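You operate a simulated robot arm through the tools that you are given. There is no shell and no other tool. Be economical: measure what you need, move in short steps, check, and stop when the job is done.

The job below is to be done with a simulated two-armed robot. You get a single attempt, and the scene is never put back.

TASK
Pick up the bottle labelled "Starch" from the ribbed slab with one hand, pass it to the other hand and put it on the top of the tiled table. Set down upright: bottle.

Only the result counts: the job must be done as asked and must still hold three seconds after the hand-in. Knocking over, shifting, dropping, spilling or breaking anything else fails it.

THE ROBOT
Two 7-joint arms with two-finger parallel grippers on one trunk, on a base that drives. Base frame: it is fixed to the floor where the robot stands at the start and does not move with it; the origin is under the middle of the robot, x ahead of it, y to its left, z up; the surface under the hand at the start is at about z = 742. Readings come in mm, degrees, newtons and seconds.
The left shoulder is at the start at [19, 143, 1537], the right one opposite. Places, roughly: top of the tiled table [-800, -1100, 800]. Payload 1.57 kg a hand.
Tool frame (each hand has its own): the origin (TCP) lies between the finger pads and is the grasp point; the fingertips stand 30 mm ahead of it; z points along the fingers, y is the line along which they close. The gripper opens to 80 mm. The fingers are 17 mm wide and 12 mm thick; the gripper's body (40 by 82 mm) begins 80 mm behind the TCP.
Orientation is told as [roll, pitch, yaw] about the base's x, y, z axes, in that order, counted from this pose: with the fingers straight down and closing along the base's y, the tool's x points along the base's -x, its y along +y and its z along -z.

THE INTERFACE
- The arms move only by the tool play_rows. It takes "left_commands", "right_commands" or both (then of equal length, played together; a hand with none holds still); each is a list of rows, each a list of 6 numbers: the shift along the base's x, y, z in mm, then the turn, a rotation vector about the base's x, y, z in degrees. In form: [[x, y, z, ax, ay, az], ...]. A call has 1 to 12 rows; each row is the pose to reach, as a shift and turn from the pose commanded when the call began. "left_fingers" and "right_fingers" are, for a hand that has rows, the closure in counts, from 0 (fully open) to 255 (shut), set as the call begins (left out, the last holds). Rows are played at 5 a second. More than 50 mm and 8.6 degrees between two rows, or a gripper value outside its range, and nothing of the call is played. Where a pose cannot be reached the arm comes as near as it can. A force on the tool above 40 N (or 10 N above the force at the start of the call, whichever is more), or a blocked arm, ends the call early, and 0.2 s more pass. Each finger travels about 45 mm/s and halts on what it meets, pressing with about 30 N; the grip force reading is that of the motor and also rises with nothing between the fingers. The clock runs only during rows and for 0.2 s after the last one: add rows that repeat a pose to give the fingers time. The reply holds the time, the measured pose of the TCP, the force on the tool along the base axes, the opening and the grip force, in the units named above and with some noise, with the torque about the TCP (base axes, N m) and any sound that the robot's microphone picked up.
- Cameras (640 x 400 px; columns grow to the right, rows downward): "scene" is now at [166.4, -2.2, 1383.7]; the picture's right is [-0.20, -0.98, -0.04], its down [-0.80, 0.19, -0.57] and it looks along [0.57, -0.08, -0.82] (base axes); focal length 240 px, centre (320, 200). "left" rides on the left gripper at [72, 6, -122] in its tool frame; the picture's right is [-0.09, 1.00, 0.00], its down [-0.84, -0.08, -0.54] and it looks along [-0.54, -0.05, 0.84] (tool axes); focal length 238 px, centre (320, 200). "right" rides on the right gripper at [72, -7, -122] in its tool frame; the picture's right is [0.09, 1.00, 0.00], its down [-0.84, 0.08, -0.54] and it looks along [-0.54, 0.05, 0.84] (tool axes); focal length 238 px, centre (320, 200).
- camera(camera): a new picture of that camera. It takes no simulated time.
- raise_lower(by): slides the trunk up (or, below 0, down) by that many mm; the arms and the scene camera ride with it, the base frame stays. It gives what a move gives, with no picture.
- base_move(legs): drives the robot by 1 to 6 legs, each [ahead, left, turn to the left] in mm, mm and degrees, along the robot's own axes; the way and the turn of a leg run together, so that a leg with both is an arc; at most 1500 mm and 180 degrees a leg. The arms and the cameras ride along, it lands a little off, and it stops where it bumps. It gives what a move gives.
- pan_tilt(pan, tilt): turns the head with the scene camera to pan (to the left, within 60 degrees either way) and tilt (down, from -29 to 69), counted from straight ahead of the robot. It gives what a move gives.
- pixel_to_xyz(camera, pixels): there is no depth. For up to 12 entries [column, row, z] of the newest picture of that camera ("zoom" is the newest enlarged one), the place [x, y] in the base frame at which the ray of that pixel passes the height z, good to about 2 mm. It takes no simulated time.
- enlarge(camera, box): a new picture of the part [left, top, right, bottom] of that camera's present view, enlarged. It takes no simulated time.
- finish_job(): hands the job in; it is judged then, once.

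Keep the steps short. Do not move on a guess: measure, check each grasp and each placing, and mend mistakes. In all there are 80 turns and 78 pictures (those below and enlarged ones count). Leave the grippers open and the arms clear of the work at the hand-in unless told otherwise, and finish with a single line.

The tools are called after "Request:" as a command line: name --argument value ..., lists and objects as JSON in quotes. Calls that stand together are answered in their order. play_rows: Moves the arms, as the interface text tells. Its arguments: {"type":"object","properties":{"left_commands":{"type":"array","items":{"type":"array","items":{"type":"number"}}},"left_fingers":{"type":"number"},"right_commands":{"type":"array","items":{"type":"array","items":{"type":"number"}}},"right_fingers":{"type":"number"}},"required":[]} The other tools are called the same way: raise_lower (by) slides the trunk up or down; base_move (legs) drives the base; pan_tilt (pan, tilt) turns the head that bears the scene camera; camera (camera) takes a picture; pixel_to_xyz (camera, pixels) gives the place at which the rays of pixels pass given heights; enlarge (camera, box) takes an enlarged picture of a part of a camera's view; finish_job () hands the job in.

At the start:

```text
t: 0.0
left_ee_pos: [290.0, 58.5, 1179.6]
left_ee_rot: [2.4, 0.2, 0.0]
left_wrist_force: [-0.2, 0.9, -0.4]
left_moment: [-0.01, 0.03, -0.03]
left_finger_gap: 80.1
left_gripper_force: 0.1
right_ee_pos: [226.9, -239.1, 1087.6]
right_ee_rot: [2.3, 0.2, 0.0]
right_wrist_force: [-0.3, 0.7, -0.3]
right_moment: [0.01, -0.02, 0.02]
right_finger_gap: 80.1
right_gripper_force: 0.1
trunk travel left (down, up): [-885.0, 355.0]
robot x, y, heading: [0.8, -8.5, 0.0]
head pan, tilt: [-11.6, 54.3]
```

scene: 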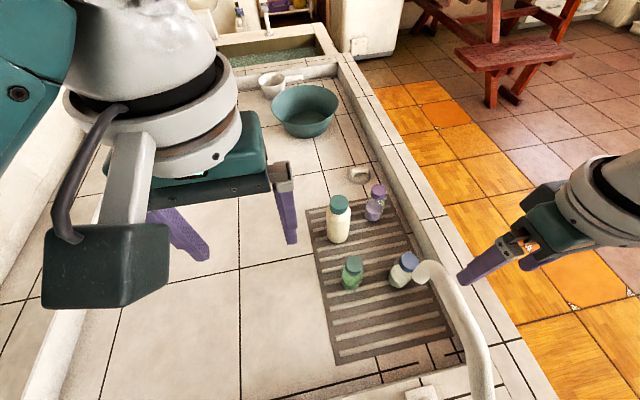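
right: 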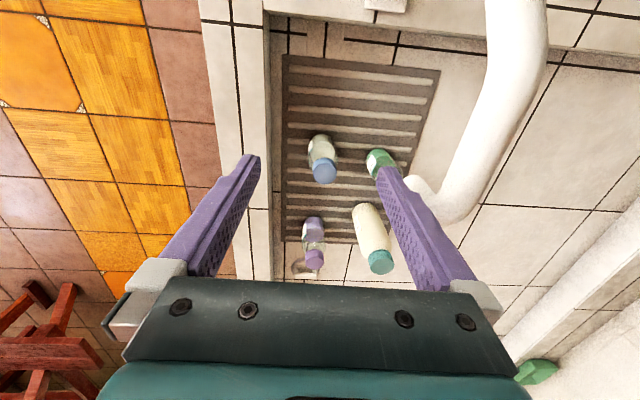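
left: 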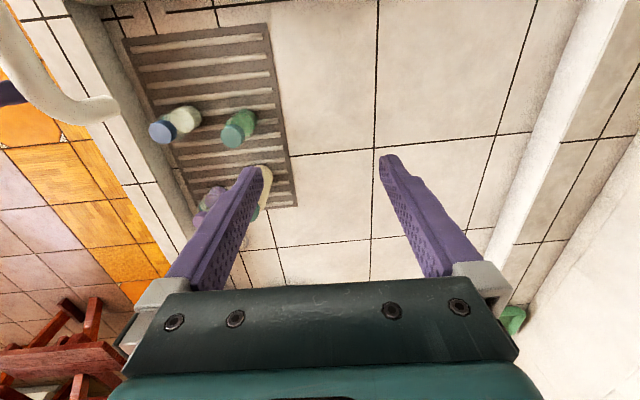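

Four bottles stand on the slab (around px 338,218; 375,203; 351,272; 404,269). I enlarge the view to look for labels.

Request:
enlarge --camera "scene" --box '[300, 160, 460, 310]'

Request:
enlarge --camera "right" --box '[270, 110, 430, 290]'

Request:
enlarge --camera "left" --box '[130, 70, 290, 230]'

```text
2.67 times, centred on (380, 235) of scene
```

zoom: 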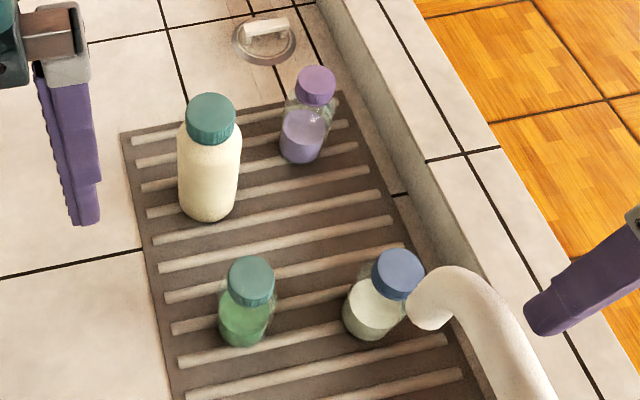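

```text
2.22 times, centred on (350, 200) of right
```

zoom: 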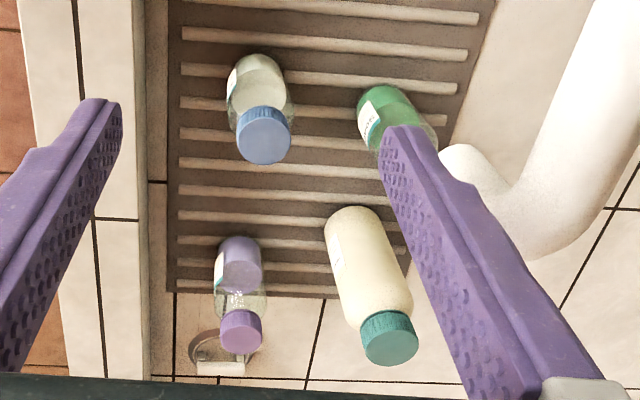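

```text
2.50 times, centred on (210, 150) of left
```

zoom: 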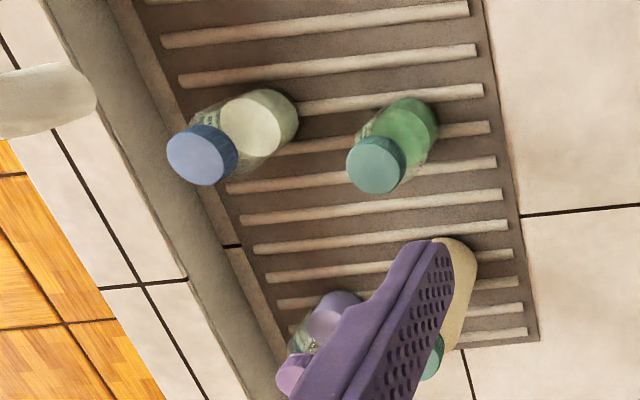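

Labels exist, facing roughly -y (left edge in the right camera). I locate the bottles' bases and caps from the scene picture.

Request:
pixel_to_xyz --camera "scene" --pixels '[[337, 241, 750], [375, 218, 750], [350, 287, 750], [394, 283, 750], [309, 210, 745], [390, 197, 745], [338, 364, 745], [454, 333, 745], [338, 203, 900], [352, 265, 850], [409, 261, 850], [438, 272, 950]]'

Request:
pixel_to_xyz --camera "right" --pixels '[[363, 210, 750], [320, 142, 750], [373, 155, 750], [311, 228, 750], [380, 262, 890], [323, 172, 850], [313, 258, 850], [415, 185, 950]]'

```text
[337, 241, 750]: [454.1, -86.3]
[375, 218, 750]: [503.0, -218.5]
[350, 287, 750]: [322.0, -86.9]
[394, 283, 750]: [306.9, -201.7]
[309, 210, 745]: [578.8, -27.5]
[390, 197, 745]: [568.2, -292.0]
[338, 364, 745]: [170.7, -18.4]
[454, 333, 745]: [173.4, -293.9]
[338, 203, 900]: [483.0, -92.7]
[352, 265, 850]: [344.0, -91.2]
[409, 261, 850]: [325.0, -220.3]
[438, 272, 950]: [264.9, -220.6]
```

```text
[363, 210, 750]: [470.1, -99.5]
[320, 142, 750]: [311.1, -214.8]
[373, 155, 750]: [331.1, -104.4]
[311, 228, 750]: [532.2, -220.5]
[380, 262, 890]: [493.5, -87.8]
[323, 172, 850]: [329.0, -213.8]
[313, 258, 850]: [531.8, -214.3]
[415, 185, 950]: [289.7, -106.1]
```

Bottles sit near (475,-92) cream, (338,-95) green, (322,-213) white/blue cap, (520,-217) purple. The spout tip is around (238,-160,1060), close to the right hand. I move the right hand away to -y and yaw it 90° so its camera looks at the labels.

Request:
play_rows --right_commands '[[0, -45, 0, 0, 0, 0], [0, -90, 0, 0, 0, 8], [0, -130, 0, 0, 0, 16], [15, -170, 0, 0, 0, 24], [30, -200, 0, 0, 0, 32], [50, -215, 0, 0, 0, 40], [70, -225, 0, 0, 0, 48], [90, -230, 0, 0, 0, 56], [100, -235, 0, 0, 0, 64], [110, -240, 0, 0, 0, 72], [120, -240, 0, 0, 0, 80], [120, -240, 0, 0, 0, 88]]'

Request:
camera --camera "right"

```text
t: 2.8
left_ee_pos: [288.1, 60.8, 1175.5]
left_ee_rot: [2.8, 0.5, 0.0]
left_wrist_force: [0.6, 0.3, 0.4]
left_moment: [0.01, -0.01, -0.02]
left_finger_gap: 80.0
left_gripper_force: 0.1
right_ee_pos: [291.9, -456.7, 1083.8]
right_ee_rot: [0.7, -2.7, 88.1]
right_wrist_force: [0.2, -0.7, -0.1]
right_moment: [0.01, 0.04, 0.0]
right_finger_gap: 80.0
right_gripper_force: 0.0
right hand out of reach, approached as far as the arm can: row 8, 9, 10, 11, 12
trunk travel left (down, up): [-885.0, 355.0]
robot x, y, heading: [-0.0, -12.0, -0.2]
head pan, tilt: [-11.6, 54.3]
stopped in row 12 (right hand): the arm was blocked; the commanded pose is now the measured one
```

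```text
71 pictures are left
```

right: 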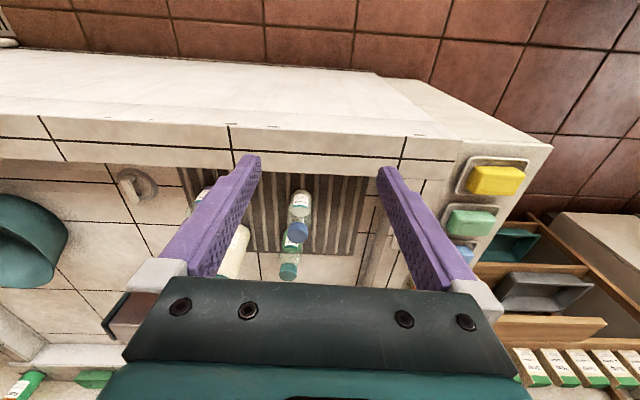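

Request:
enlarge --camera "right" --box '[260, 180, 340, 290]'

Request:
enlarge --camera "right" --box '[180, 170, 270, 290]'

```text
3.64 times, centred on (300, 235) of right
```

zoom: 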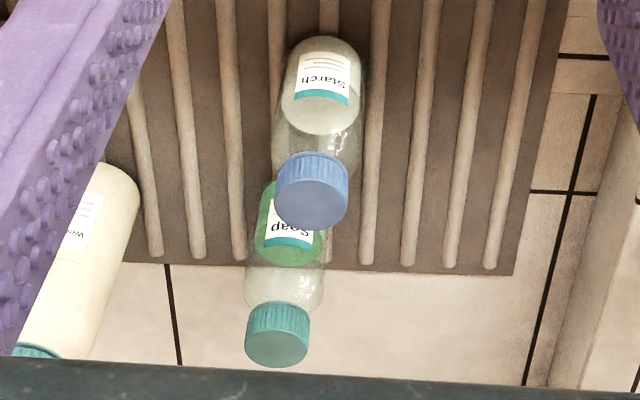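

```text
3.33 times, centred on (225, 230) of right
```

zoom: 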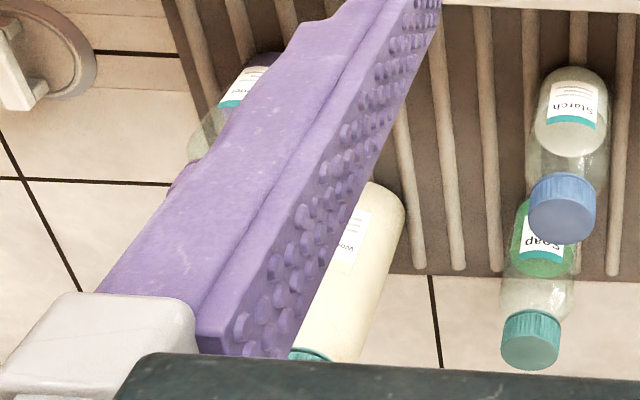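

The "Starch" bottle is the white one with the blue cap, near (322,-215), cap top ≈ 863. The faucet hangs near it, so I look around first to understand the obstacles.

Request:
pan_tilt --pan -20 --tilt 69

Request:
camera --camera "scene"

Request:
pan_tilt --pan -60 --tilt 35

Request:
camera --camera "scene"

```text
t: 3.6
left_ee_pos: [287.8, 59.6, 1176.2]
left_ee_rot: [2.7, 0.6, 0.1]
left_wrist_force: [0.2, 1.5, 0.3]
left_moment: [0.0, 0.03, 0.03]
left_finger_gap: 80.2
left_gripper_force: 0.2
right_ee_pos: [294.6, -456.3, 1084.9]
right_ee_rot: [0.5, -2.6, 88.0]
right_wrist_force: [-0.1, -0.7, -0.8]
right_moment: [-0.01, 0.01, -0.01]
right_finger_gap: 80.0
right_gripper_force: 0.1
trunk travel left (down, up): [-885.0, 355.0]
robot x, y, heading: [3.3, -8.8, -0.3]
head pan, tilt: [-20.0, 68.8]
```

```text
68 pictures are left
```

scene: 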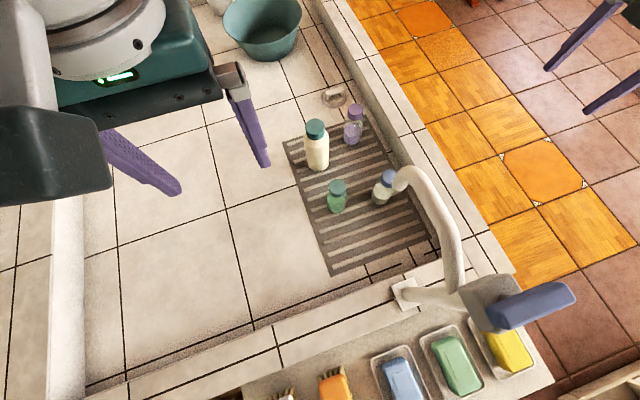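

```text
t: 4.6
left_ee_pos: [288.4, 60.7, 1176.7]
left_ee_rot: [2.6, 0.4, 0.0]
left_wrist_force: [-0.1, -0.5, 0.4]
left_moment: [0.01, -0.02, -0.03]
left_finger_gap: 80.0
left_gripper_force: 0.1
right_ee_pos: [294.2, -456.9, 1086.5]
right_ee_rot: [0.6, -2.6, 88.3]
right_wrist_force: [0.5, 0.1, 0.4]
right_moment: [0.01, 0.0, 0.0]
right_finger_gap: 80.1
right_gripper_force: 0.0
trunk travel left (down, up): [-885.0, 355.0]
robot x, y, heading: [-1.6, -7.2, 0.0]
head pan, tilt: [-60.0, 35.0]
```

```text
67 pictures are left
```

scene: 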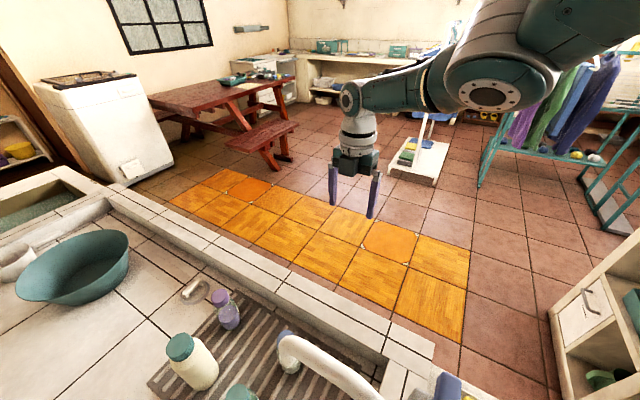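

Open floor lies on the counter's -y side; I measure the counter corner, the shelf at the right, and the floor.

Request:
pixel_to_xyz --camera "scene" --pixels '[[434, 345, 760], [118, 187, 760], [550, 310, 0], [465, 340, 0], [598, 395, 0], [638, 230, 900], [550, 310, 300], [395, 180, 0], [440, 190, 0], [480, 185, 0], [610, 235, 0], [375, 218, 0]]'

Request:
pixel_to_xyz --camera "right" --pixels '[[228, 130, 760], [552, 146, 760], [297, 232, 863], [299, 197, 760], [470, 155, 760], [500, 320, 760], [550, 215, 760], [640, 215, 760], [430, 80, 0], [297, 232, 850]]'

```text
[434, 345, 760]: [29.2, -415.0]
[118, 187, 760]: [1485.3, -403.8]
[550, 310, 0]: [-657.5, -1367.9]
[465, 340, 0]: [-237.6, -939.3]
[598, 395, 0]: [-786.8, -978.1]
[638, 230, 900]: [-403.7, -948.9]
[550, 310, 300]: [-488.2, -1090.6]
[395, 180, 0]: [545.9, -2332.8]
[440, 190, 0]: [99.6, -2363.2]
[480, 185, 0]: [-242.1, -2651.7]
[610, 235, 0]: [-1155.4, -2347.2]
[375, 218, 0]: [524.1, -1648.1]
```

```text
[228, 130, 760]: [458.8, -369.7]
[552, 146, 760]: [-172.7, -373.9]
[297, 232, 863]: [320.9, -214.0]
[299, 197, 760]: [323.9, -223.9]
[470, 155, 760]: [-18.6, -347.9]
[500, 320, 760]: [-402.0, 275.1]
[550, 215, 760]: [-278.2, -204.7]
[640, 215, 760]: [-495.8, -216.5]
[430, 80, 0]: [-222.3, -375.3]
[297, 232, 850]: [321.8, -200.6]
```

Something odd: a soap ledge appears right below the robot. I look straight down to see where the robot stands.

Request:
pan_tilt --pan -60 --tilt 69

Request:
camera --camera "scene"

Request:
pan_tilt --pan 50 --tilt 60

Request:
camera --camera "scene"

```text
t: 5.6
left_ee_pos: [288.0, 60.4, 1177.1]
left_ee_rot: [2.6, 0.4, 0.0]
left_wrist_force: [0.2, -0.3, -0.3]
left_moment: [0.01, -0.02, 0.0]
left_finger_gap: 80.1
left_gripper_force: 0.0
right_ee_pos: [295.1, -457.0, 1086.2]
right_ee_rot: [0.4, -2.6, 88.2]
right_wrist_force: [0.3, 0.3, -0.1]
right_moment: [-0.01, -0.02, -0.01]
right_finger_gap: 80.1
right_gripper_force: 0.1
trunk travel left (down, up): [-885.0, 355.0]
robot x, y, heading: [-0.5, -9.8, 0.0]
head pan, tilt: [-60.0, 68.8]
```

```text
66 pictures are left
```

scene: 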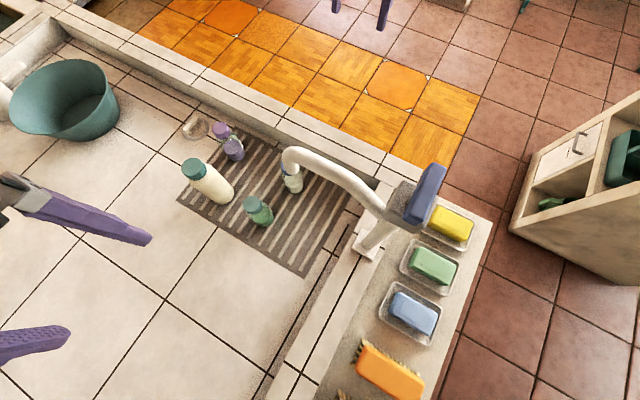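

```text
t: 7.5
left_ee_pos: [287.3, 61.3, 1176.5]
left_ee_rot: [2.6, 0.5, 0.0]
left_wrist_force: [-0.5, 0.3, -0.1]
left_moment: [0.01, -0.02, -0.01]
left_finger_gap: 80.3
left_gripper_force: 0.1
right_ee_pos: [293.9, -456.8, 1085.4]
right_ee_rot: [0.5, -2.5, 88.3]
right_wrist_force: [-0.6, 0.6, -0.5]
right_moment: [-0.01, 0.04, -0.02]
right_finger_gap: 80.0
right_gripper_force: 0.0
trunk travel left (down, up): [-885.0, 355.0]
robot x, y, heading: [0.7, -10.9, -0.1]
head pan, tilt: [50.0, 60.0]
```

```text
65 pictures are left
```

scene: 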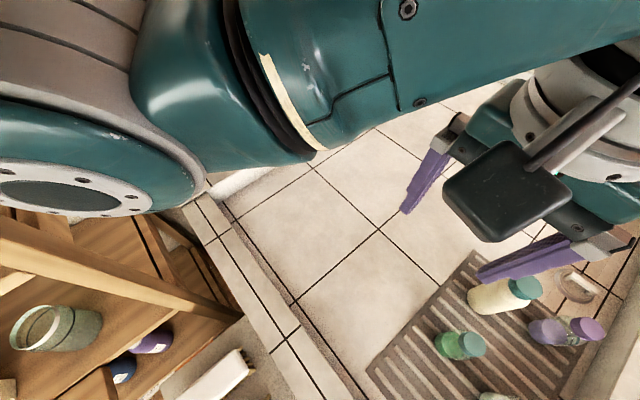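

I want to see how the robot itself stands. I turn the right hand a further 55° so its camera looks back at the robot's base.

Request:
play_rows --right_commands '[[-10, 0, 15, 0, 0, 8], [-20, 0, 30, 0, 0, 16], [-30, -5, 45, 0, 0, 24], [-40, -5, 60, 0, 0, 32], [-50, -5, 60, 0, 0, 40], [-50, -5, 60, 0, 0, 48], [-50, -5, 60, 0, 0, 55], [-50, -5, 60, 0, 0, 55]]'

Request:
camera --camera "right"

```text
t: 9.5
left_ee_pos: [286.4, 63.0, 1174.8]
left_ee_rot: [2.8, 0.6, 0.0]
left_wrist_force: [0.4, -0.3, 0.2]
left_moment: [0.01, 0.02, 0.0]
left_finger_gap: 80.1
left_gripper_force: 0.0
right_ee_pos: [242.0, -463.5, 1143.5]
right_ee_rot: [-1.9, -2.2, 143.4]
right_wrist_force: [-0.5, -0.5, 0.6]
right_moment: [-0.03, -0.02, 0.0]
right_finger_gap: 79.9
right_gripper_force: 0.1
trunk travel left (down, up): [-885.0, 355.0]
robot x, y, heading: [-0.6, -9.9, -0.1]
head pan, tilt: [50.0, 60.0]
stopped in row 8 (right hand): the arm was blocked; the commanded pose is now the measured one
```

```text
64 pictures are left
```

right: 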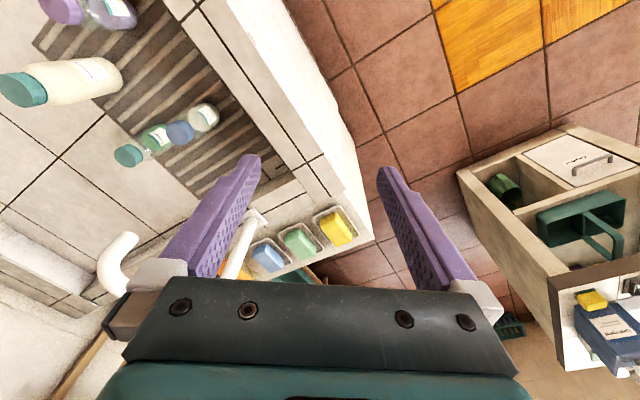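

The robot appears to have no bulk near the counter; only the arms matter. I raise the trunk to clear the faucet, then strafe to the counter's open -y side.

Request:
raise_lower --by 150

Request:
base_move --legs '[[0, -200, 0]]'

```text
t: 11.3
left_ee_pos: [293.6, 28.3, 1307.0]
left_ee_rot: [0.0, 0.0, 0.0]
left_wrist_force: [-0.2, 0.2, 0.1]
left_moment: [-0.04, 0.02, 0.01]
left_finger_gap: 79.9
left_gripper_force: 0.0
right_ee_pos: [249.8, -499.4, 1301.1]
right_ee_rot: [0.0, 0.0, 143.3]
right_wrist_force: [0.0, 0.1, 0.7]
right_moment: [-0.02, -0.02, 0.02]
right_finger_gap: 79.7
right_gripper_force: 0.0
trunk travel left (down, up): [-1035.0, 205.0]
robot x, y, heading: [-1.1, -5.0, 0.2]
head pan, tilt: [50.0, 60.0]
```

```text
t: 12.9
left_ee_pos: [292.7, -175.1, 1307.1]
left_ee_rot: [0.0, 0.0, -0.3]
left_wrist_force: [-1.0, 0.6, -0.2]
left_moment: [-0.01, -0.02, -0.02]
left_finger_gap: 79.8
left_gripper_force: 0.1
right_ee_pos: [248.1, -702.6, 1300.3]
right_ee_rot: [-0.1, -0.1, 143.1]
right_wrist_force: [0.0, 0.1, 0.3]
right_moment: [0.01, -0.01, 0.0]
right_finger_gap: 80.2
right_gripper_force: 0.1
trunk travel left (down, up): [-1035.0, 205.0]
robot x, y, heading: [-0.9, -213.1, -0.2]
head pan, tilt: [50.0, 60.0]
```

No bump. I continue: further right, forward, then turn left to face the counter.

Request:
base_move --legs '[[0, -420, 0], [240, 0, 0], [0, 0, 90]]'

Request:
pan_tilt --pan 0 --tilt 50

Request:
camera --camera "scene"

```text
t: 20.6
left_ee_pos: [218.2, -343.3, 1306.7]
left_ee_rot: [0.0, -0.1, 87.0]
left_wrist_force: [-1.1, 0.4, -0.6]
left_moment: [0.03, 0.01, 0.01]
left_finger_gap: 80.3
left_gripper_force: 0.1
right_ee_pos: [742.5, -413.9, 1301.7]
right_ee_rot: [0.0, -0.1, -129.7]
right_wrist_force: [-0.1, -1.5, -0.4]
right_moment: [-0.03, 0.0, 0.0]
right_finger_gap: 80.0
right_gripper_force: 0.1
trunk travel left (down, up): [-1035.0, 205.0]
robot x, y, heading: [239.4, -638.0, 86.9]
head pan, tilt: [50.0, 60.0]
```

```text
t: 21.8
left_ee_pos: [218.0, -342.9, 1306.9]
left_ee_rot: [-0.1, 0.0, 87.0]
left_wrist_force: [-0.3, -0.3, 0.2]
left_moment: [0.02, 0.01, 0.0]
left_finger_gap: 80.2
left_gripper_force: 0.0
right_ee_pos: [742.5, -413.0, 1299.4]
right_ee_rot: [-0.1, -0.2, -129.6]
right_wrist_force: [-0.3, -0.4, -0.7]
right_moment: [0.03, 0.01, -0.03]
right_finger_gap: 80.0
right_gripper_force: 0.1
trunk travel left (down, up): [-1035.0, 205.0]
robot x, y, heading: [238.9, -637.3, 87.0]
head pan, tilt: [0.0, 50.0]
```

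```text
63 pictures are left
```

scene: 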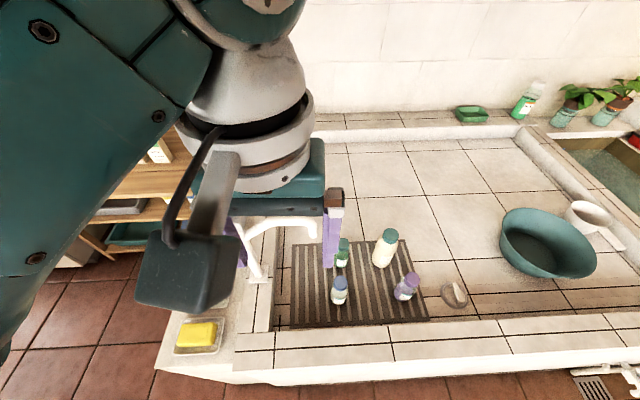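

The view is clear. The right hand is still twisted; I unwind its yaw and bring it in front at height.

Request:
play_rows --right_commands '[[-20, 0, 0, 0, 0, -8], [-40, 0, 0, 0, 0, -16], [-60, 0, 0, 0, 0, -24], [-80, 0, 0, 0, 0, -32], [-100, 0, 0, 0, 0, -40], [-120, 0, 0, 0, 0, -48], [-140, 0, 0, 0, 0, -56], [-160, 0, 0, 0, 0, -64], [-180, 0, 0, 0, 0, -72], [-200, 0, 0, 0, 0, -80], [-220, 0, 0, 0, 0, -88], [-240, 0, 0, 0, 0, -96]]'

Request:
play_rows --right_commands '[[-10, 0, 0, 0, 0, -8], [-20, 0, 0, 0, 0, -16], [-30, 0, -20, 0, 0, -24], [-40, 0, -40, 0, 0, -32], [-50, 0, -60, 0, 0, -40], [-60, 0, -80, 0, 0, -44], [-60, 0, -80, 0, 0, -44]]'

```text
t: 24.4
left_ee_pos: [218.8, -341.7, 1305.5]
left_ee_rot: [0.1, 0.0, 87.0]
left_wrist_force: [0.3, 1.1, 0.3]
left_moment: [0.0, -0.03, 0.01]
left_finger_gap: 79.9
left_gripper_force: 0.2
right_ee_pos: [502.4, -413.3, 1298.9]
right_ee_rot: [-0.1, -0.2, 134.3]
right_wrist_force: [0.4, -0.1, -0.6]
right_moment: [0.01, -0.02, 0.01]
right_finger_gap: 80.3
right_gripper_force: 0.0
trunk travel left (down, up): [-1035.0, 205.0]
robot x, y, heading: [242.8, -633.4, 86.8]
head pan, tilt: [0.0, 50.0]
```

```text
t: 26.0
left_ee_pos: [219.0, -342.8, 1305.8]
left_ee_rot: [0.0, -0.1, 87.0]
left_wrist_force: [-0.2, 0.3, -0.2]
left_moment: [0.0, 0.03, 0.01]
left_finger_gap: 79.7
left_gripper_force: 0.0
right_ee_pos: [441.1, -411.2, 1222.2]
right_ee_rot: [0.0, 0.1, 90.3]
right_wrist_force: [-0.4, 0.0, 0.3]
right_moment: [-0.01, 0.0, 0.0]
right_finger_gap: 80.0
right_gripper_force: 0.0
trunk travel left (down, up): [-1035.0, 205.0]
robot x, y, heading: [241.6, -638.3, 87.0]
head pan, tilt: [0.0, 50.0]
```

Both hands are level. Before lowering the trunk for reach, I lift both hands with the arms and pull the left one back from the faucet.

Request:
play_rows --left_commands '[[0, -20, 25, 0, 0, 0], [0, -40, 50, 0, 0, 0], [0, -60, 75, 0, 0, 0], [0, -80, 100, 0, 0, 0], [0, -80, 100, 0, 0, 0]]' --right_commands '[[-10, 0, 30, 0, 0, 0], [-20, 0, 60, 0, 0, 0], [-30, 0, 90, 0, 0, 0], [-40, 0, 120, 0, 0, 0], [-40, 0, 120, 0, 0, 0]]'

Request:
raise_lower --by -300

Request:
camera --camera "scene"

```text
t: 26.8
left_ee_pos: [213.6, -387.5, 1369.6]
left_ee_rot: [1.1, -1.1, 88.3]
left_wrist_force: [1.6, 9.8, -15.0]
left_moment: [0.1, 0.2, 0.15]
left_finger_gap: 80.0
left_gripper_force: 0.2
right_ee_pos: [416.4, -412.8, 1300.1]
right_ee_rot: [0.0, 0.0, 90.2]
right_wrist_force: [0.1, 0.5, 0.5]
right_moment: [0.0, -0.03, -0.01]
right_finger_gap: 80.0
right_gripper_force: 0.1
trunk travel left (down, up): [-1035.0, 205.0]
robot x, y, heading: [243.3, -634.9, 87.3]
head pan, tilt: [0.0, 50.0]
stopped in row 3 (left hand): the force on the tool passed its limit at 112 N (the readings are from after the stop); the commanded pose is now the measured one
```

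```text
t: 29.8
left_ee_pos: [213.3, -387.4, 1070.8]
left_ee_rot: [1.0, -1.2, 88.3]
left_wrist_force: [-2.8, 23.8, -31.5]
left_moment: [0.03, -0.3, -0.21]
left_finger_gap: 80.0
left_gripper_force: 0.1
right_ee_pos: [416.5, -411.5, 1001.1]
right_ee_rot: [0.0, -0.1, 90.3]
right_wrist_force: [-1.0, 0.1, 0.0]
right_moment: [0.01, 0.01, 0.0]
right_finger_gap: 80.0
right_gripper_force: 0.1
trunk travel left (down, up): [-735.0, 505.0]
robot x, y, heading: [236.2, -640.0, 87.0]
head pan, tilt: [0.0, 50.0]
```

```text
62 pictures are left
```

scene: 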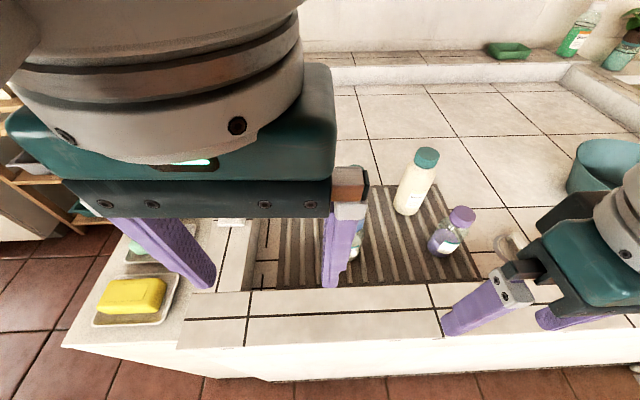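

The left wrist presses against the head (force 112 N, now about 30 N). I move it down, left and a little forward.

Request:
play_rows --left_commands '[[-10, 12, -20, 0, 0, 0], [-20, 22, -40, 0, 0, 0], [-30, 30, -60, 0, 0, 0], [-30, 30, -60, 0, 0, 0]]'

Request:
camera --camera "scene"

Request:
camera --camera "right"

```text
t: 30.8
left_ee_pos: [187.1, -356.5, 1010.8]
left_ee_rot: [0.9, -0.9, 88.1]
left_wrist_force: [-0.6, 0.8, -0.2]
left_moment: [0.02, 0.02, -0.03]
left_finger_gap: 80.3
left_gripper_force: 0.0
right_ee_pos: [417.7, -412.1, 1000.1]
right_ee_rot: [0.0, -0.1, 90.4]
right_wrist_force: [-1.2, 0.7, -0.6]
right_moment: [0.0, 0.04, -0.01]
right_finger_gap: 80.1
right_gripper_force: 0.2
trunk travel left (down, up): [-735.0, 505.0]
robot x, y, heading: [241.5, -636.7, 86.9]
head pan, tilt: [0.0, 50.0]
```

```text
61 pictures are left
```

scene: 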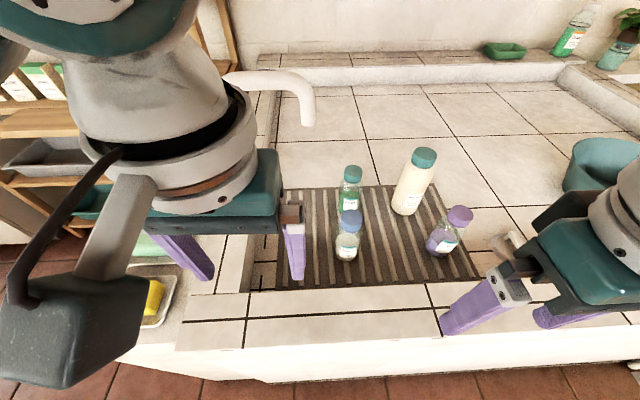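

```text
60 pictures are left
```

right: 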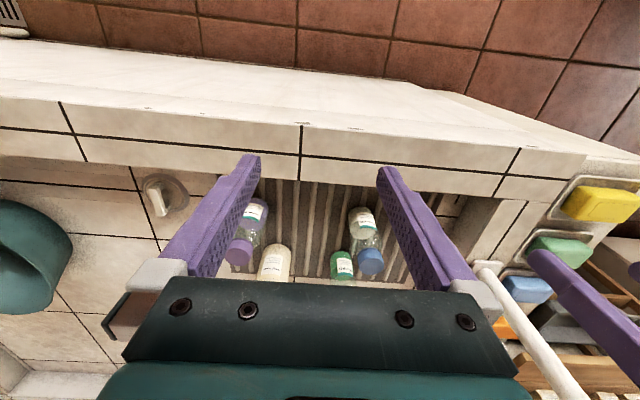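

Now clear. I measure the Starch bottle from both cameras, and the rim.

Request:
pixel_to_xyz --camera "scene" --pixels '[[352, 217, 863], [352, 217, 853], [346, 260, 750], [335, 250, 750], [359, 250, 750], [295, 288, 760], [390, 316, 760], [370, 318, 800], [350, 290, 800], [350, 173, 863], [445, 255, 750], [268, 280, 760]]'

Request:
pixel_to_xyz --camera "right" --pixels '[[370, 263, 863], [370, 263, 850], [300, 180, 760], [300, 130, 760], [300, 180, 800], [300, 130, 800], [350, 224, 780], [376, 224, 780], [362, 209, 750], [343, 262, 863]]'

Request:
enlarge --camera "scene" --box '[290, 150, 410, 270]'

```text
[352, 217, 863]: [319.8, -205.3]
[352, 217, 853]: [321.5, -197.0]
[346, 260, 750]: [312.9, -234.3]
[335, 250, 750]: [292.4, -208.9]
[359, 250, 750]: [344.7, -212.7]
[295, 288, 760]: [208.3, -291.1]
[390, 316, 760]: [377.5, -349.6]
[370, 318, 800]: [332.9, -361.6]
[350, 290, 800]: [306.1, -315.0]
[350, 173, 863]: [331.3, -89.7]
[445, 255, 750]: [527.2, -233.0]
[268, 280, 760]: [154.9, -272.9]
```

```text
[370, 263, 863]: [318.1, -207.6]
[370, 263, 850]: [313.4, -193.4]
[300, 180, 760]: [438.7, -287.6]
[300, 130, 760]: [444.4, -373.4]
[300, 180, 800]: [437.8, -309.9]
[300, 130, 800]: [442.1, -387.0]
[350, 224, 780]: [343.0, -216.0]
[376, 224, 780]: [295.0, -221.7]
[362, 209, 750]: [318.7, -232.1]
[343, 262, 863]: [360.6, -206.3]
```

```text
3.33 times, centred on (350, 210) of scene
```

zoom: 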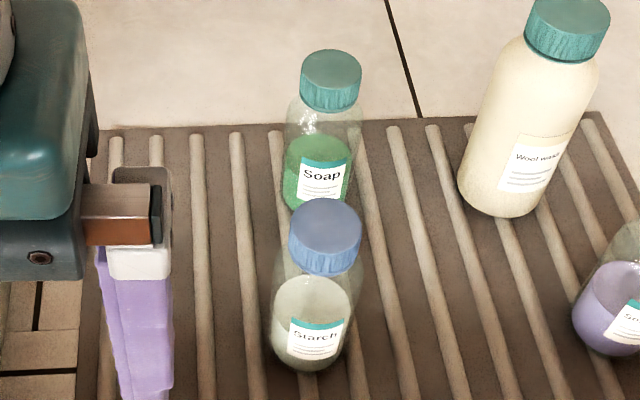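

The bottle centre is (320,-210), ~50 mm wide, top ≈ 863. I first move the left hand out of the way (left, back, down), then check.

Request:
play_rows --left_commands '[[-10, -20, -15, 0, 0, 0], [-20, -40, -30, 0, 0, 0], [-35, -60, -45, 0, 0, 0], [-50, -80, -55, 0, 0, 0], [-50, -80, -55, 0, 0, 0]]'

Request:
camera --camera "scene"

```text
t: 32.0
left_ee_pos: [135.2, -437.0, 956.2]
left_ee_rot: [0.8, -1.1, 88.1]
left_wrist_force: [0.0, -0.4, -0.4]
left_moment: [-0.02, 0.01, 0.01]
left_finger_gap: 80.1
left_gripper_force: 0.2
right_ee_pos: [417.4, -411.8, 1001.0]
right_ee_rot: [-0.1, 0.0, 90.3]
right_wrist_force: [-0.2, -0.4, 0.4]
right_moment: [0.0, 0.01, 0.01]
right_finger_gap: 80.1
right_gripper_force: 0.0
trunk travel left (down, up): [-735.0, 505.0]
robot x, y, heading: [237.5, -637.0, 86.9]
head pan, tilt: [0.0, 50.0]
```

```text
58 pictures are left
```

scene: 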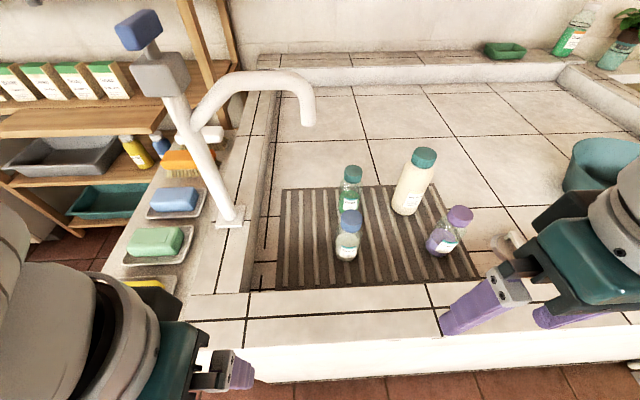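

Excellent clear view. Now the right hand goes to the pre-grasp (320,-320,905), tilted 45° (fingers forward-down).

Request:
play_rows --right_commands '[[-13, 10, 0, 7.5, 0, 0], [-26, 20, 0, 15, 0, 0], [-40, 30, -5, 22.5, 0, 0], [-54, 40, -15, 30, 0, 0], [-68, 52, -30, 37.5, 0, 0], [-82, 66, -55, 45, 0, 0], [-98, 80, -80, 45, 0, 0], [-98, 92, -95, 45, 0, 0], [-98, 92, -95, 45, 0, 0]]'

Request:
camera --camera "right"

Request:
camera --camera "scene"

```text
t: 34.0
left_ee_pos: [135.6, -437.8, 956.7]
left_ee_rot: [1.0, -0.9, 88.2]
left_wrist_force: [0.2, -0.5, 0.5]
left_moment: [-0.01, -0.01, -0.01]
left_finger_gap: 80.2
left_gripper_force: 0.0
right_ee_pos: [321.3, -321.8, 906.3]
right_ee_rot: [-0.3, -45.1, 90.6]
right_wrist_force: [-1.0, -0.4, 0.3]
right_moment: [0.02, 0.01, -0.03]
right_finger_gap: 80.1
right_gripper_force: 0.1
trunk travel left (down, up): [-735.0, 505.0]
robot x, y, heading: [245.9, -637.5, 87.1]
head pan, tilt: [0.0, 50.0]
```

```text
57 pictures are left
```

right: 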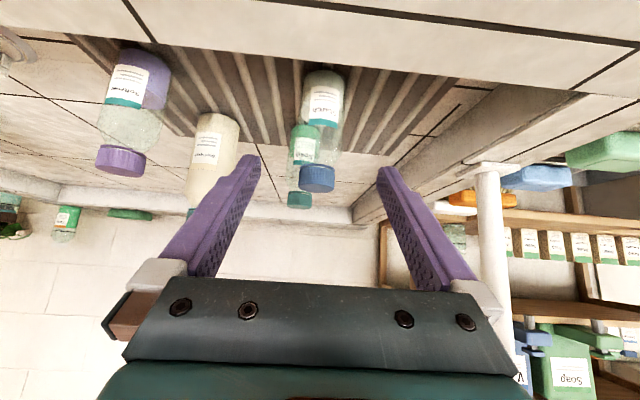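

```text
56 pictures are left
```

scene: 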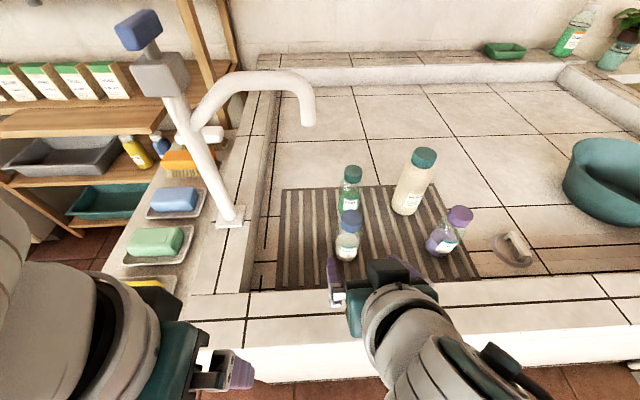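

Request:
pixel_to_xyz --camera "right" --pixels '[[318, 183, 855], [318, 183, 845], [323, 115, 790], [303, 115, 790], [343, 115, 790], [324, 70, 750]]'

Request:
pixel_to_xyz --camera "scene" --pixels '[[350, 217, 863], [347, 245, 780]]'

```text
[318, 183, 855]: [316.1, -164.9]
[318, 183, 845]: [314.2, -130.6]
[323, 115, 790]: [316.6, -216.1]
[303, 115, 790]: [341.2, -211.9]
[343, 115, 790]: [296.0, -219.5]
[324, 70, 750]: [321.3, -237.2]
```

```text
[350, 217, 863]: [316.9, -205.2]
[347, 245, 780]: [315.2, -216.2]
```

Bottle centre (318,-210), body ~46 mm. I advance along the finger axis to (318,-210,795), fingers open.

Request:
play_rows --right_commands '[[-2, 22, -22, 0, 0, 0], [-3, 45, -45, 0, 0, 0], [-3, 68, -67, 0, 0, 0], [-3, 85, -84, 0, 0, 0], [-3, 99, -98, 0, 0, 0], [-3, 112, -111, 0, 0, 0], [-3, 112, -111, 0, 0, 0]]'

Request:
camera --camera "right"

Request:
enlarge --camera "scene" --box '[280, 150, 440, 310]'

```text
t: 35.6
left_ee_pos: [135.6, -438.5, 957.3]
left_ee_rot: [0.9, -0.9, 88.1]
left_wrist_force: [-0.7, 0.5, 0.0]
left_moment: [-0.03, 0.01, 0.02]
left_finger_gap: 79.9
left_gripper_force: 0.1
right_ee_pos: [326.5, -237.2, 835.0]
right_ee_rot: [-0.3, -45.1, 90.5]
right_wrist_force: [0.5, 0.1, 0.0]
right_moment: [0.0, 0.01, 0.0]
right_finger_gap: 79.9
right_gripper_force: 0.0
right hand out of reach, approached as far as the arm can: row 4, 5, 6, 7
trunk travel left (down, up): [-735.0, 505.0]
robot x, y, heading: [240.3, -637.6, 86.8]
head pan, tilt: [0.0, 50.0]
```

```text
55 pictures are left
```

right: 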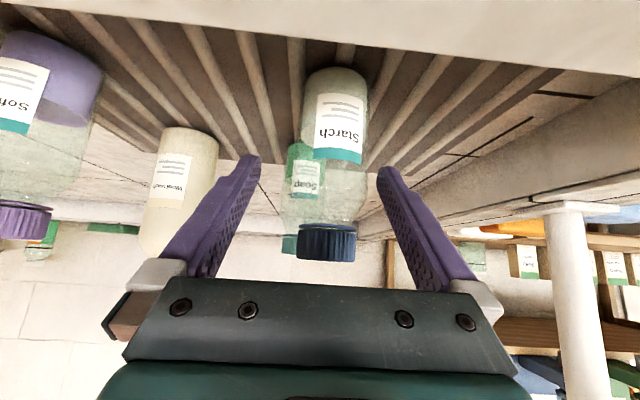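

```text
2.50 times, centred on (360, 230) of scene
```

zoom: 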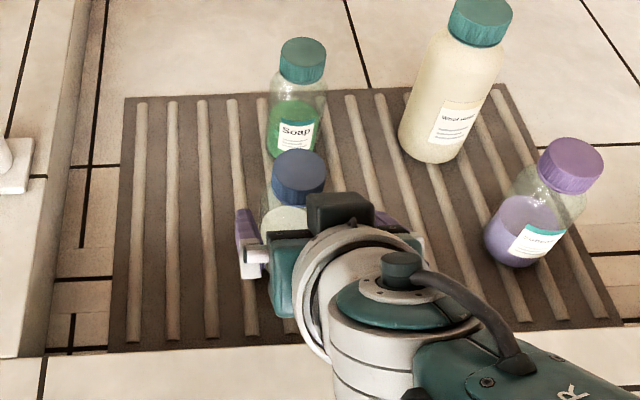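

The arm ran out of reach at (326,-237,835); nothing was touched. I retreat up and back, then lower the trunk 100 mm and retry.

Request:
play_rows --right_commands '[[0, -25, 25, 0, 0, 0], [0, -50, 50, 0, 0, 0], [0, -75, 75, 0, 0, 0], [0, -95, 110, 0, 0, 0], [0, -95, 145, 0, 0, 0], [0, -95, 180, 0, 0, 0], [0, -95, 180, 0, 0, 0]]'

Request:
raise_lower --by -100

```text
t: 37.2
left_ee_pos: [136.3, -438.0, 955.9]
left_ee_rot: [1.1, -0.9, 88.1]
left_wrist_force: [0.6, -0.4, 0.6]
left_moment: [0.02, 0.01, 0.01]
left_finger_gap: 80.1
left_gripper_force: 0.1
right_ee_pos: [328.2, -331.9, 1020.1]
right_ee_rot: [-0.4, -45.0, 90.6]
right_wrist_force: [-0.1, 0.0, 0.7]
right_moment: [0.0, -0.03, 0.01]
right_finger_gap: 79.7
right_gripper_force: 0.2
trunk travel left (down, up): [-735.0, 505.0]
robot x, y, heading: [243.5, -632.8, 86.8]
head pan, tilt: [0.0, 50.0]
```

```text
t: 38.5
left_ee_pos: [135.9, -437.7, 856.5]
left_ee_rot: [1.0, -0.9, 88.1]
left_wrist_force: [-0.8, -0.7, 0.6]
left_moment: [0.02, -0.02, 0.02]
left_finger_gap: 80.0
left_gripper_force: 0.0
right_ee_pos: [328.0, -330.9, 920.5]
right_ee_rot: [-0.4, -45.1, 90.5]
right_wrist_force: [0.9, 0.0, 0.0]
right_moment: [-0.02, 0.02, 0.01]
right_finger_gap: 79.9
right_gripper_force: 0.1
trunk travel left (down, up): [-635.0, 605.0]
robot x, y, heading: [241.5, -638.4, 87.2]
head pan, tilt: [0.0, 50.0]
```

Now advance again to (318,-210,795).

Request:
play_rows --right_commands '[[-5, 22, -27, 0, 0, 0], [-10, 45, -49, 0, 0, 0], [-10, 67, -71, 0, 0, 0], [-10, 85, -89, 0, 0, 0], [-10, 103, -107, 0, 0, 0], [-10, 121, -125, 0, 0, 0], [-10, 121, -125, 0, 0, 0]]'

Request:
camera --camera "right"

```text
t: 40.1
left_ee_pos: [135.9, -437.6, 855.8]
left_ee_rot: [0.9, -0.9, 88.1]
left_wrist_force: [0.0, -1.3, -0.7]
left_moment: [0.0, 0.02, 0.0]
left_finger_gap: 80.0
left_gripper_force: 0.1
right_ee_pos: [329.7, -213.4, 791.0]
right_ee_rot: [-2.2, -45.1, 91.7]
right_wrist_force: [0.3, 0.8, -0.1]
right_moment: [-0.01, 0.04, 0.01]
right_finger_gap: 80.0
right_gripper_force: 0.2
trunk travel left (down, up): [-635.0, 605.0]
robot x, y, heading: [241.2, -636.0, 87.0]
head pan, tilt: [0.0, 50.0]
```

```text
53 pictures are left
```

right: 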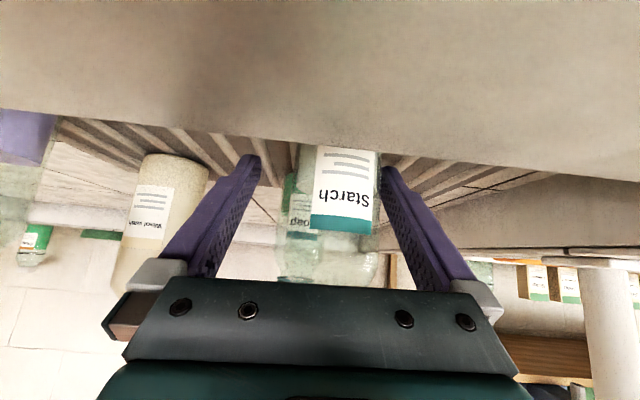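

The hand sits ~10 mm to +x (329.7): bottle is nearer the right finger in the image. I shift -x by 10 and recheck.

Request:
play_rows --right_commands '[[-5, 0, 0, 0, 0, 0], [-10, 0, 0, 0, 0, 0], [-10, 0, 0, 0, 0, 0]]'

Request:
camera --camera "right"

Request:
camera --camera "scene"

```text
t: 40.9
left_ee_pos: [135.1, -440.8, 856.8]
left_ee_rot: [1.1, -0.7, 88.2]
left_wrist_force: [0.5, 0.2, -1.6]
left_moment: [0.01, 0.02, 0.0]
left_finger_gap: 79.8
left_gripper_force: 0.1
right_ee_pos: [332.0, -212.4, 787.5]
right_ee_rot: [-4.2, -44.8, 92.9]
right_wrist_force: [-4.1, -11.0, 19.1]
right_moment: [-2.56, -0.01, -0.5]
right_finger_gap: 80.0
right_gripper_force: 0.1
trunk travel left (down, up): [-635.0, 605.0]
robot x, y, heading: [240.8, -637.8, 87.1]
head pan, tilt: [0.0, 50.0]
```

```text
52 pictures are left
```

right: 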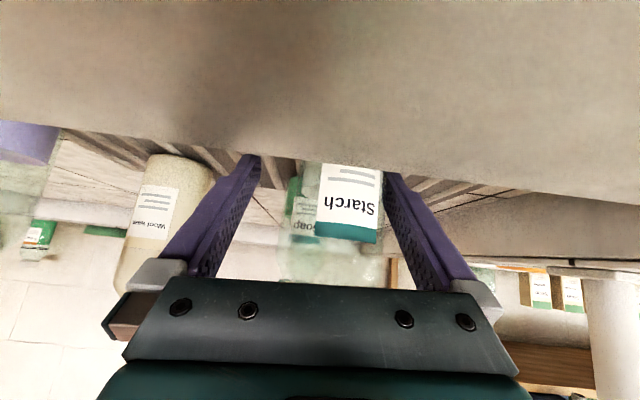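

```text
51 pictures are left
```

scene: 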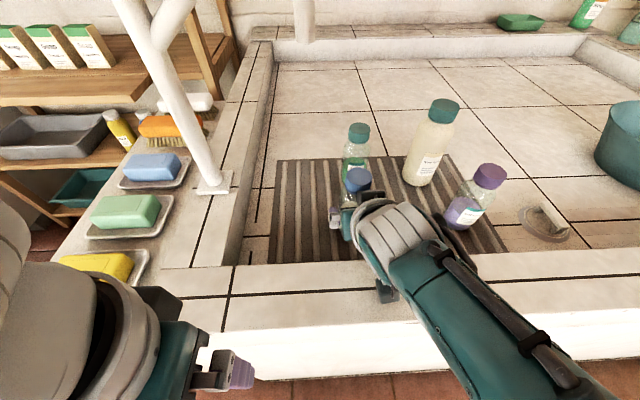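

Force 19 N and the picture show the hand camera touching the rim: 45° is too low. I back off, and will instead hold the cap with a steep hand (25° from vertical), leaving the body free for the left hand.

Request:
play_rows --right_commands '[[10, -15, 20, 0, 0, 0], [10, -40, 45, 0, 0, 0], [10, -65, 75, 0, 0, 0], [10, -85, 110, 0, 0, 0], [10, -95, 150, -7, 0, 0], [10, -90, 170, -14, 0, 0], [10, -80, 180, -20, 0, 0], [10, -80, 180, -20, 0, 0]]'

Request:
camera --camera "right"

Request:
camera --camera "scene"

```text
t: 42.0
left_ee_pos: [135.0, -438.0, 855.9]
left_ee_rot: [0.8, -0.9, 88.1]
left_wrist_force: [0.7, 0.2, -0.5]
left_moment: [-0.02, 0.02, -0.04]
left_finger_gap: 80.1
left_gripper_force: 0.1
right_ee_pos: [362.2, -295.3, 893.0]
right_ee_rot: [-12.7, -43.6, 101.0]
right_wrist_force: [-0.1, 0.1, 1.5]
right_moment: [0.0, 0.0, 0.04]
right_finger_gap: 80.2
right_gripper_force: 0.1
trunk travel left (down, up): [-635.0, 605.0]
robot x, y, heading: [240.2, -635.5, 87.1]
head pan, tilt: [0.0, 50.0]
stopped in row 5 (right hand): the arm was blocked; the commanded pose is now the measured one
```

```text
50 pictures are left
```

right: 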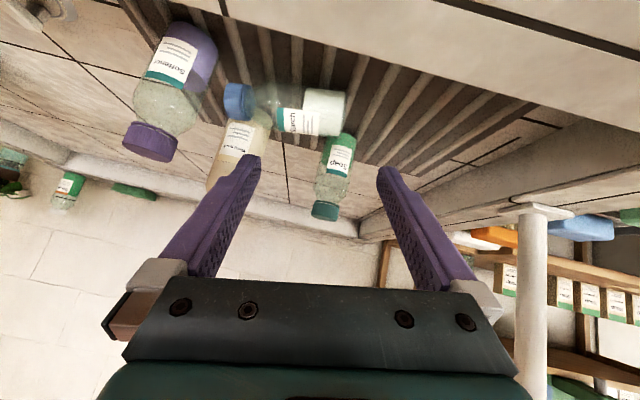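

```text
49 pictures are left
```

scene: 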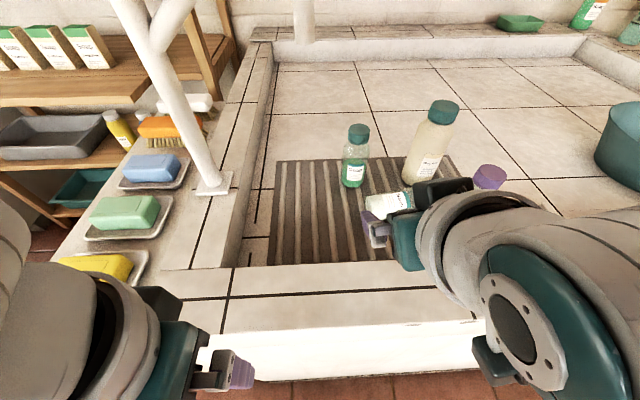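

The hand twisted while retreating (arm blocked) and tipped the Starch bottle onto its side; the others still stand. I lift the hand straight up with the trunk, the safest motion, then look.

Request:
raise_lower --by 120

Request:
camera --camera "scene"

Request:
camera --camera "right"

```text
t: 43.5
left_ee_pos: [135.4, -437.5, 976.5]
left_ee_rot: [1.0, -0.9, 88.1]
left_wrist_force: [0.1, 0.1, -0.3]
left_moment: [0.01, 0.01, 0.02]
left_finger_gap: 80.0
left_gripper_force: 0.1
right_ee_pos: [362.5, -294.9, 1013.1]
right_ee_rot: [-12.6, -43.7, 100.9]
right_wrist_force: [-0.2, 0.9, 0.3]
right_moment: [0.01, 0.03, -0.05]
right_finger_gap: 80.2
right_gripper_force: 0.0
trunk travel left (down, up): [-755.0, 485.0]
robot x, y, heading: [237.8, -637.5, 86.8]
head pan, tilt: [0.0, 50.0]
```

```text
48 pictures are left
```

scene: 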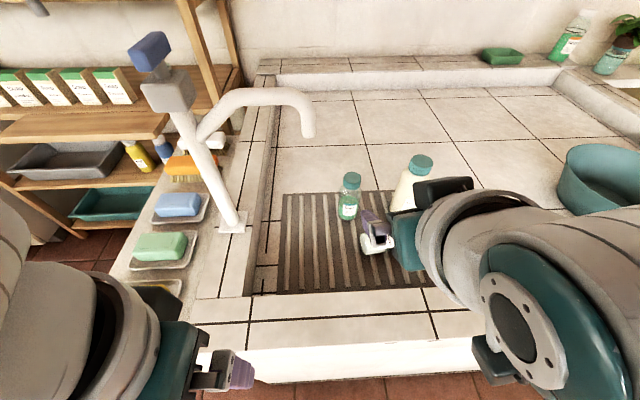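

```text
47 pictures are left
```

right: 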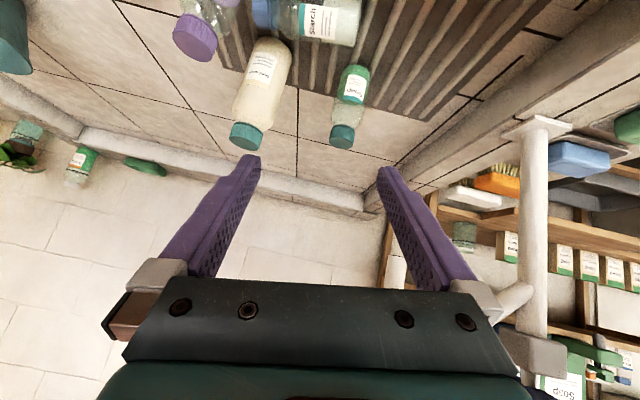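

Starch lies stably, cap toward +x; others stand. New plan: pick it lying with a vertical right hand near its base end, rotate it upright in the air, and let the left hand take the cap from above. First back the base 120 mm for room.

Request:
base_move --legs '[[-120, 0, 3]]'

Request:
play_rows --right_commands '[[0, 0, 15, -8, 0, 0], [0, 0, 30, -16, 0, 0], [0, 0, 45, -24, 0, 0], [0, 0, 60, -32, 0, 0], [0, 0, 70, -40, 0, 0], [0, 0, 70, -45, 0, 0], [0, 0, 70, -45, 0, 0]]'

Request:
camera --camera "scene"

```text
t: 44.7
left_ee_pos: [123.2, -562.6, 976.7]
left_ee_rot: [0.9, -1.1, 91.0]
left_wrist_force: [-0.6, 0.0, 1.3]
left_moment: [0.02, 0.0, -0.02]
left_finger_gap: 79.9
left_gripper_force: 0.1
right_ee_pos: [342.4, -408.9, 1012.7]
right_ee_rot: [-12.6, -43.6, 103.7]
right_wrist_force: [-0.6, 0.6, -0.2]
right_moment: [0.06, -0.01, -0.01]
right_finger_gap: 79.9
right_gripper_force: 0.1
trunk travel left (down, up): [-755.0, 485.0]
robot x, y, heading: [237.5, -759.3, 90.3]
head pan, tilt: [0.0, 50.0]
```

```text
t: 46.3
left_ee_pos: [121.9, -562.5, 977.0]
left_ee_rot: [0.9, -1.0, 91.0]
left_wrist_force: [0.5, 0.0, 0.3]
left_moment: [0.07, -0.02, 0.0]
left_finger_gap: 79.9
left_gripper_force: 0.1
right_ee_pos: [366.4, -392.8, 1059.9]
right_ee_rot: [-5.6, 0.8, 98.5]
right_wrist_force: [-0.2, -0.6, -0.7]
right_moment: [0.02, 0.0, -0.05]
right_finger_gap: 80.0
right_gripper_force: 0.0
right hand out of reach, approached as far as the arm can: row 5, 6, 7
trunk travel left (down, up): [-755.0, 485.0]
robot x, y, heading: [241.1, -754.4, 89.9]
head pan, tilt: [0.0, 50.0]
```

```text
46 pictures are left
```

scene: 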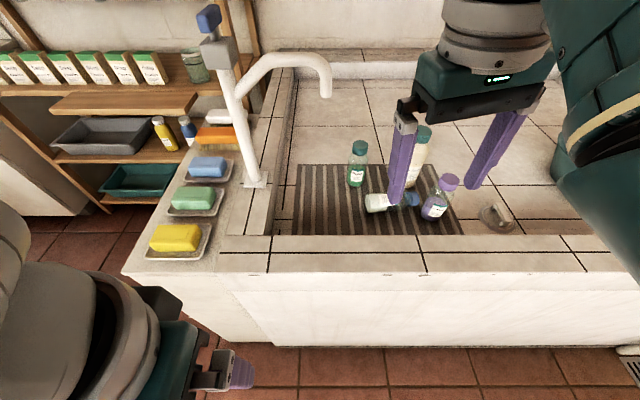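

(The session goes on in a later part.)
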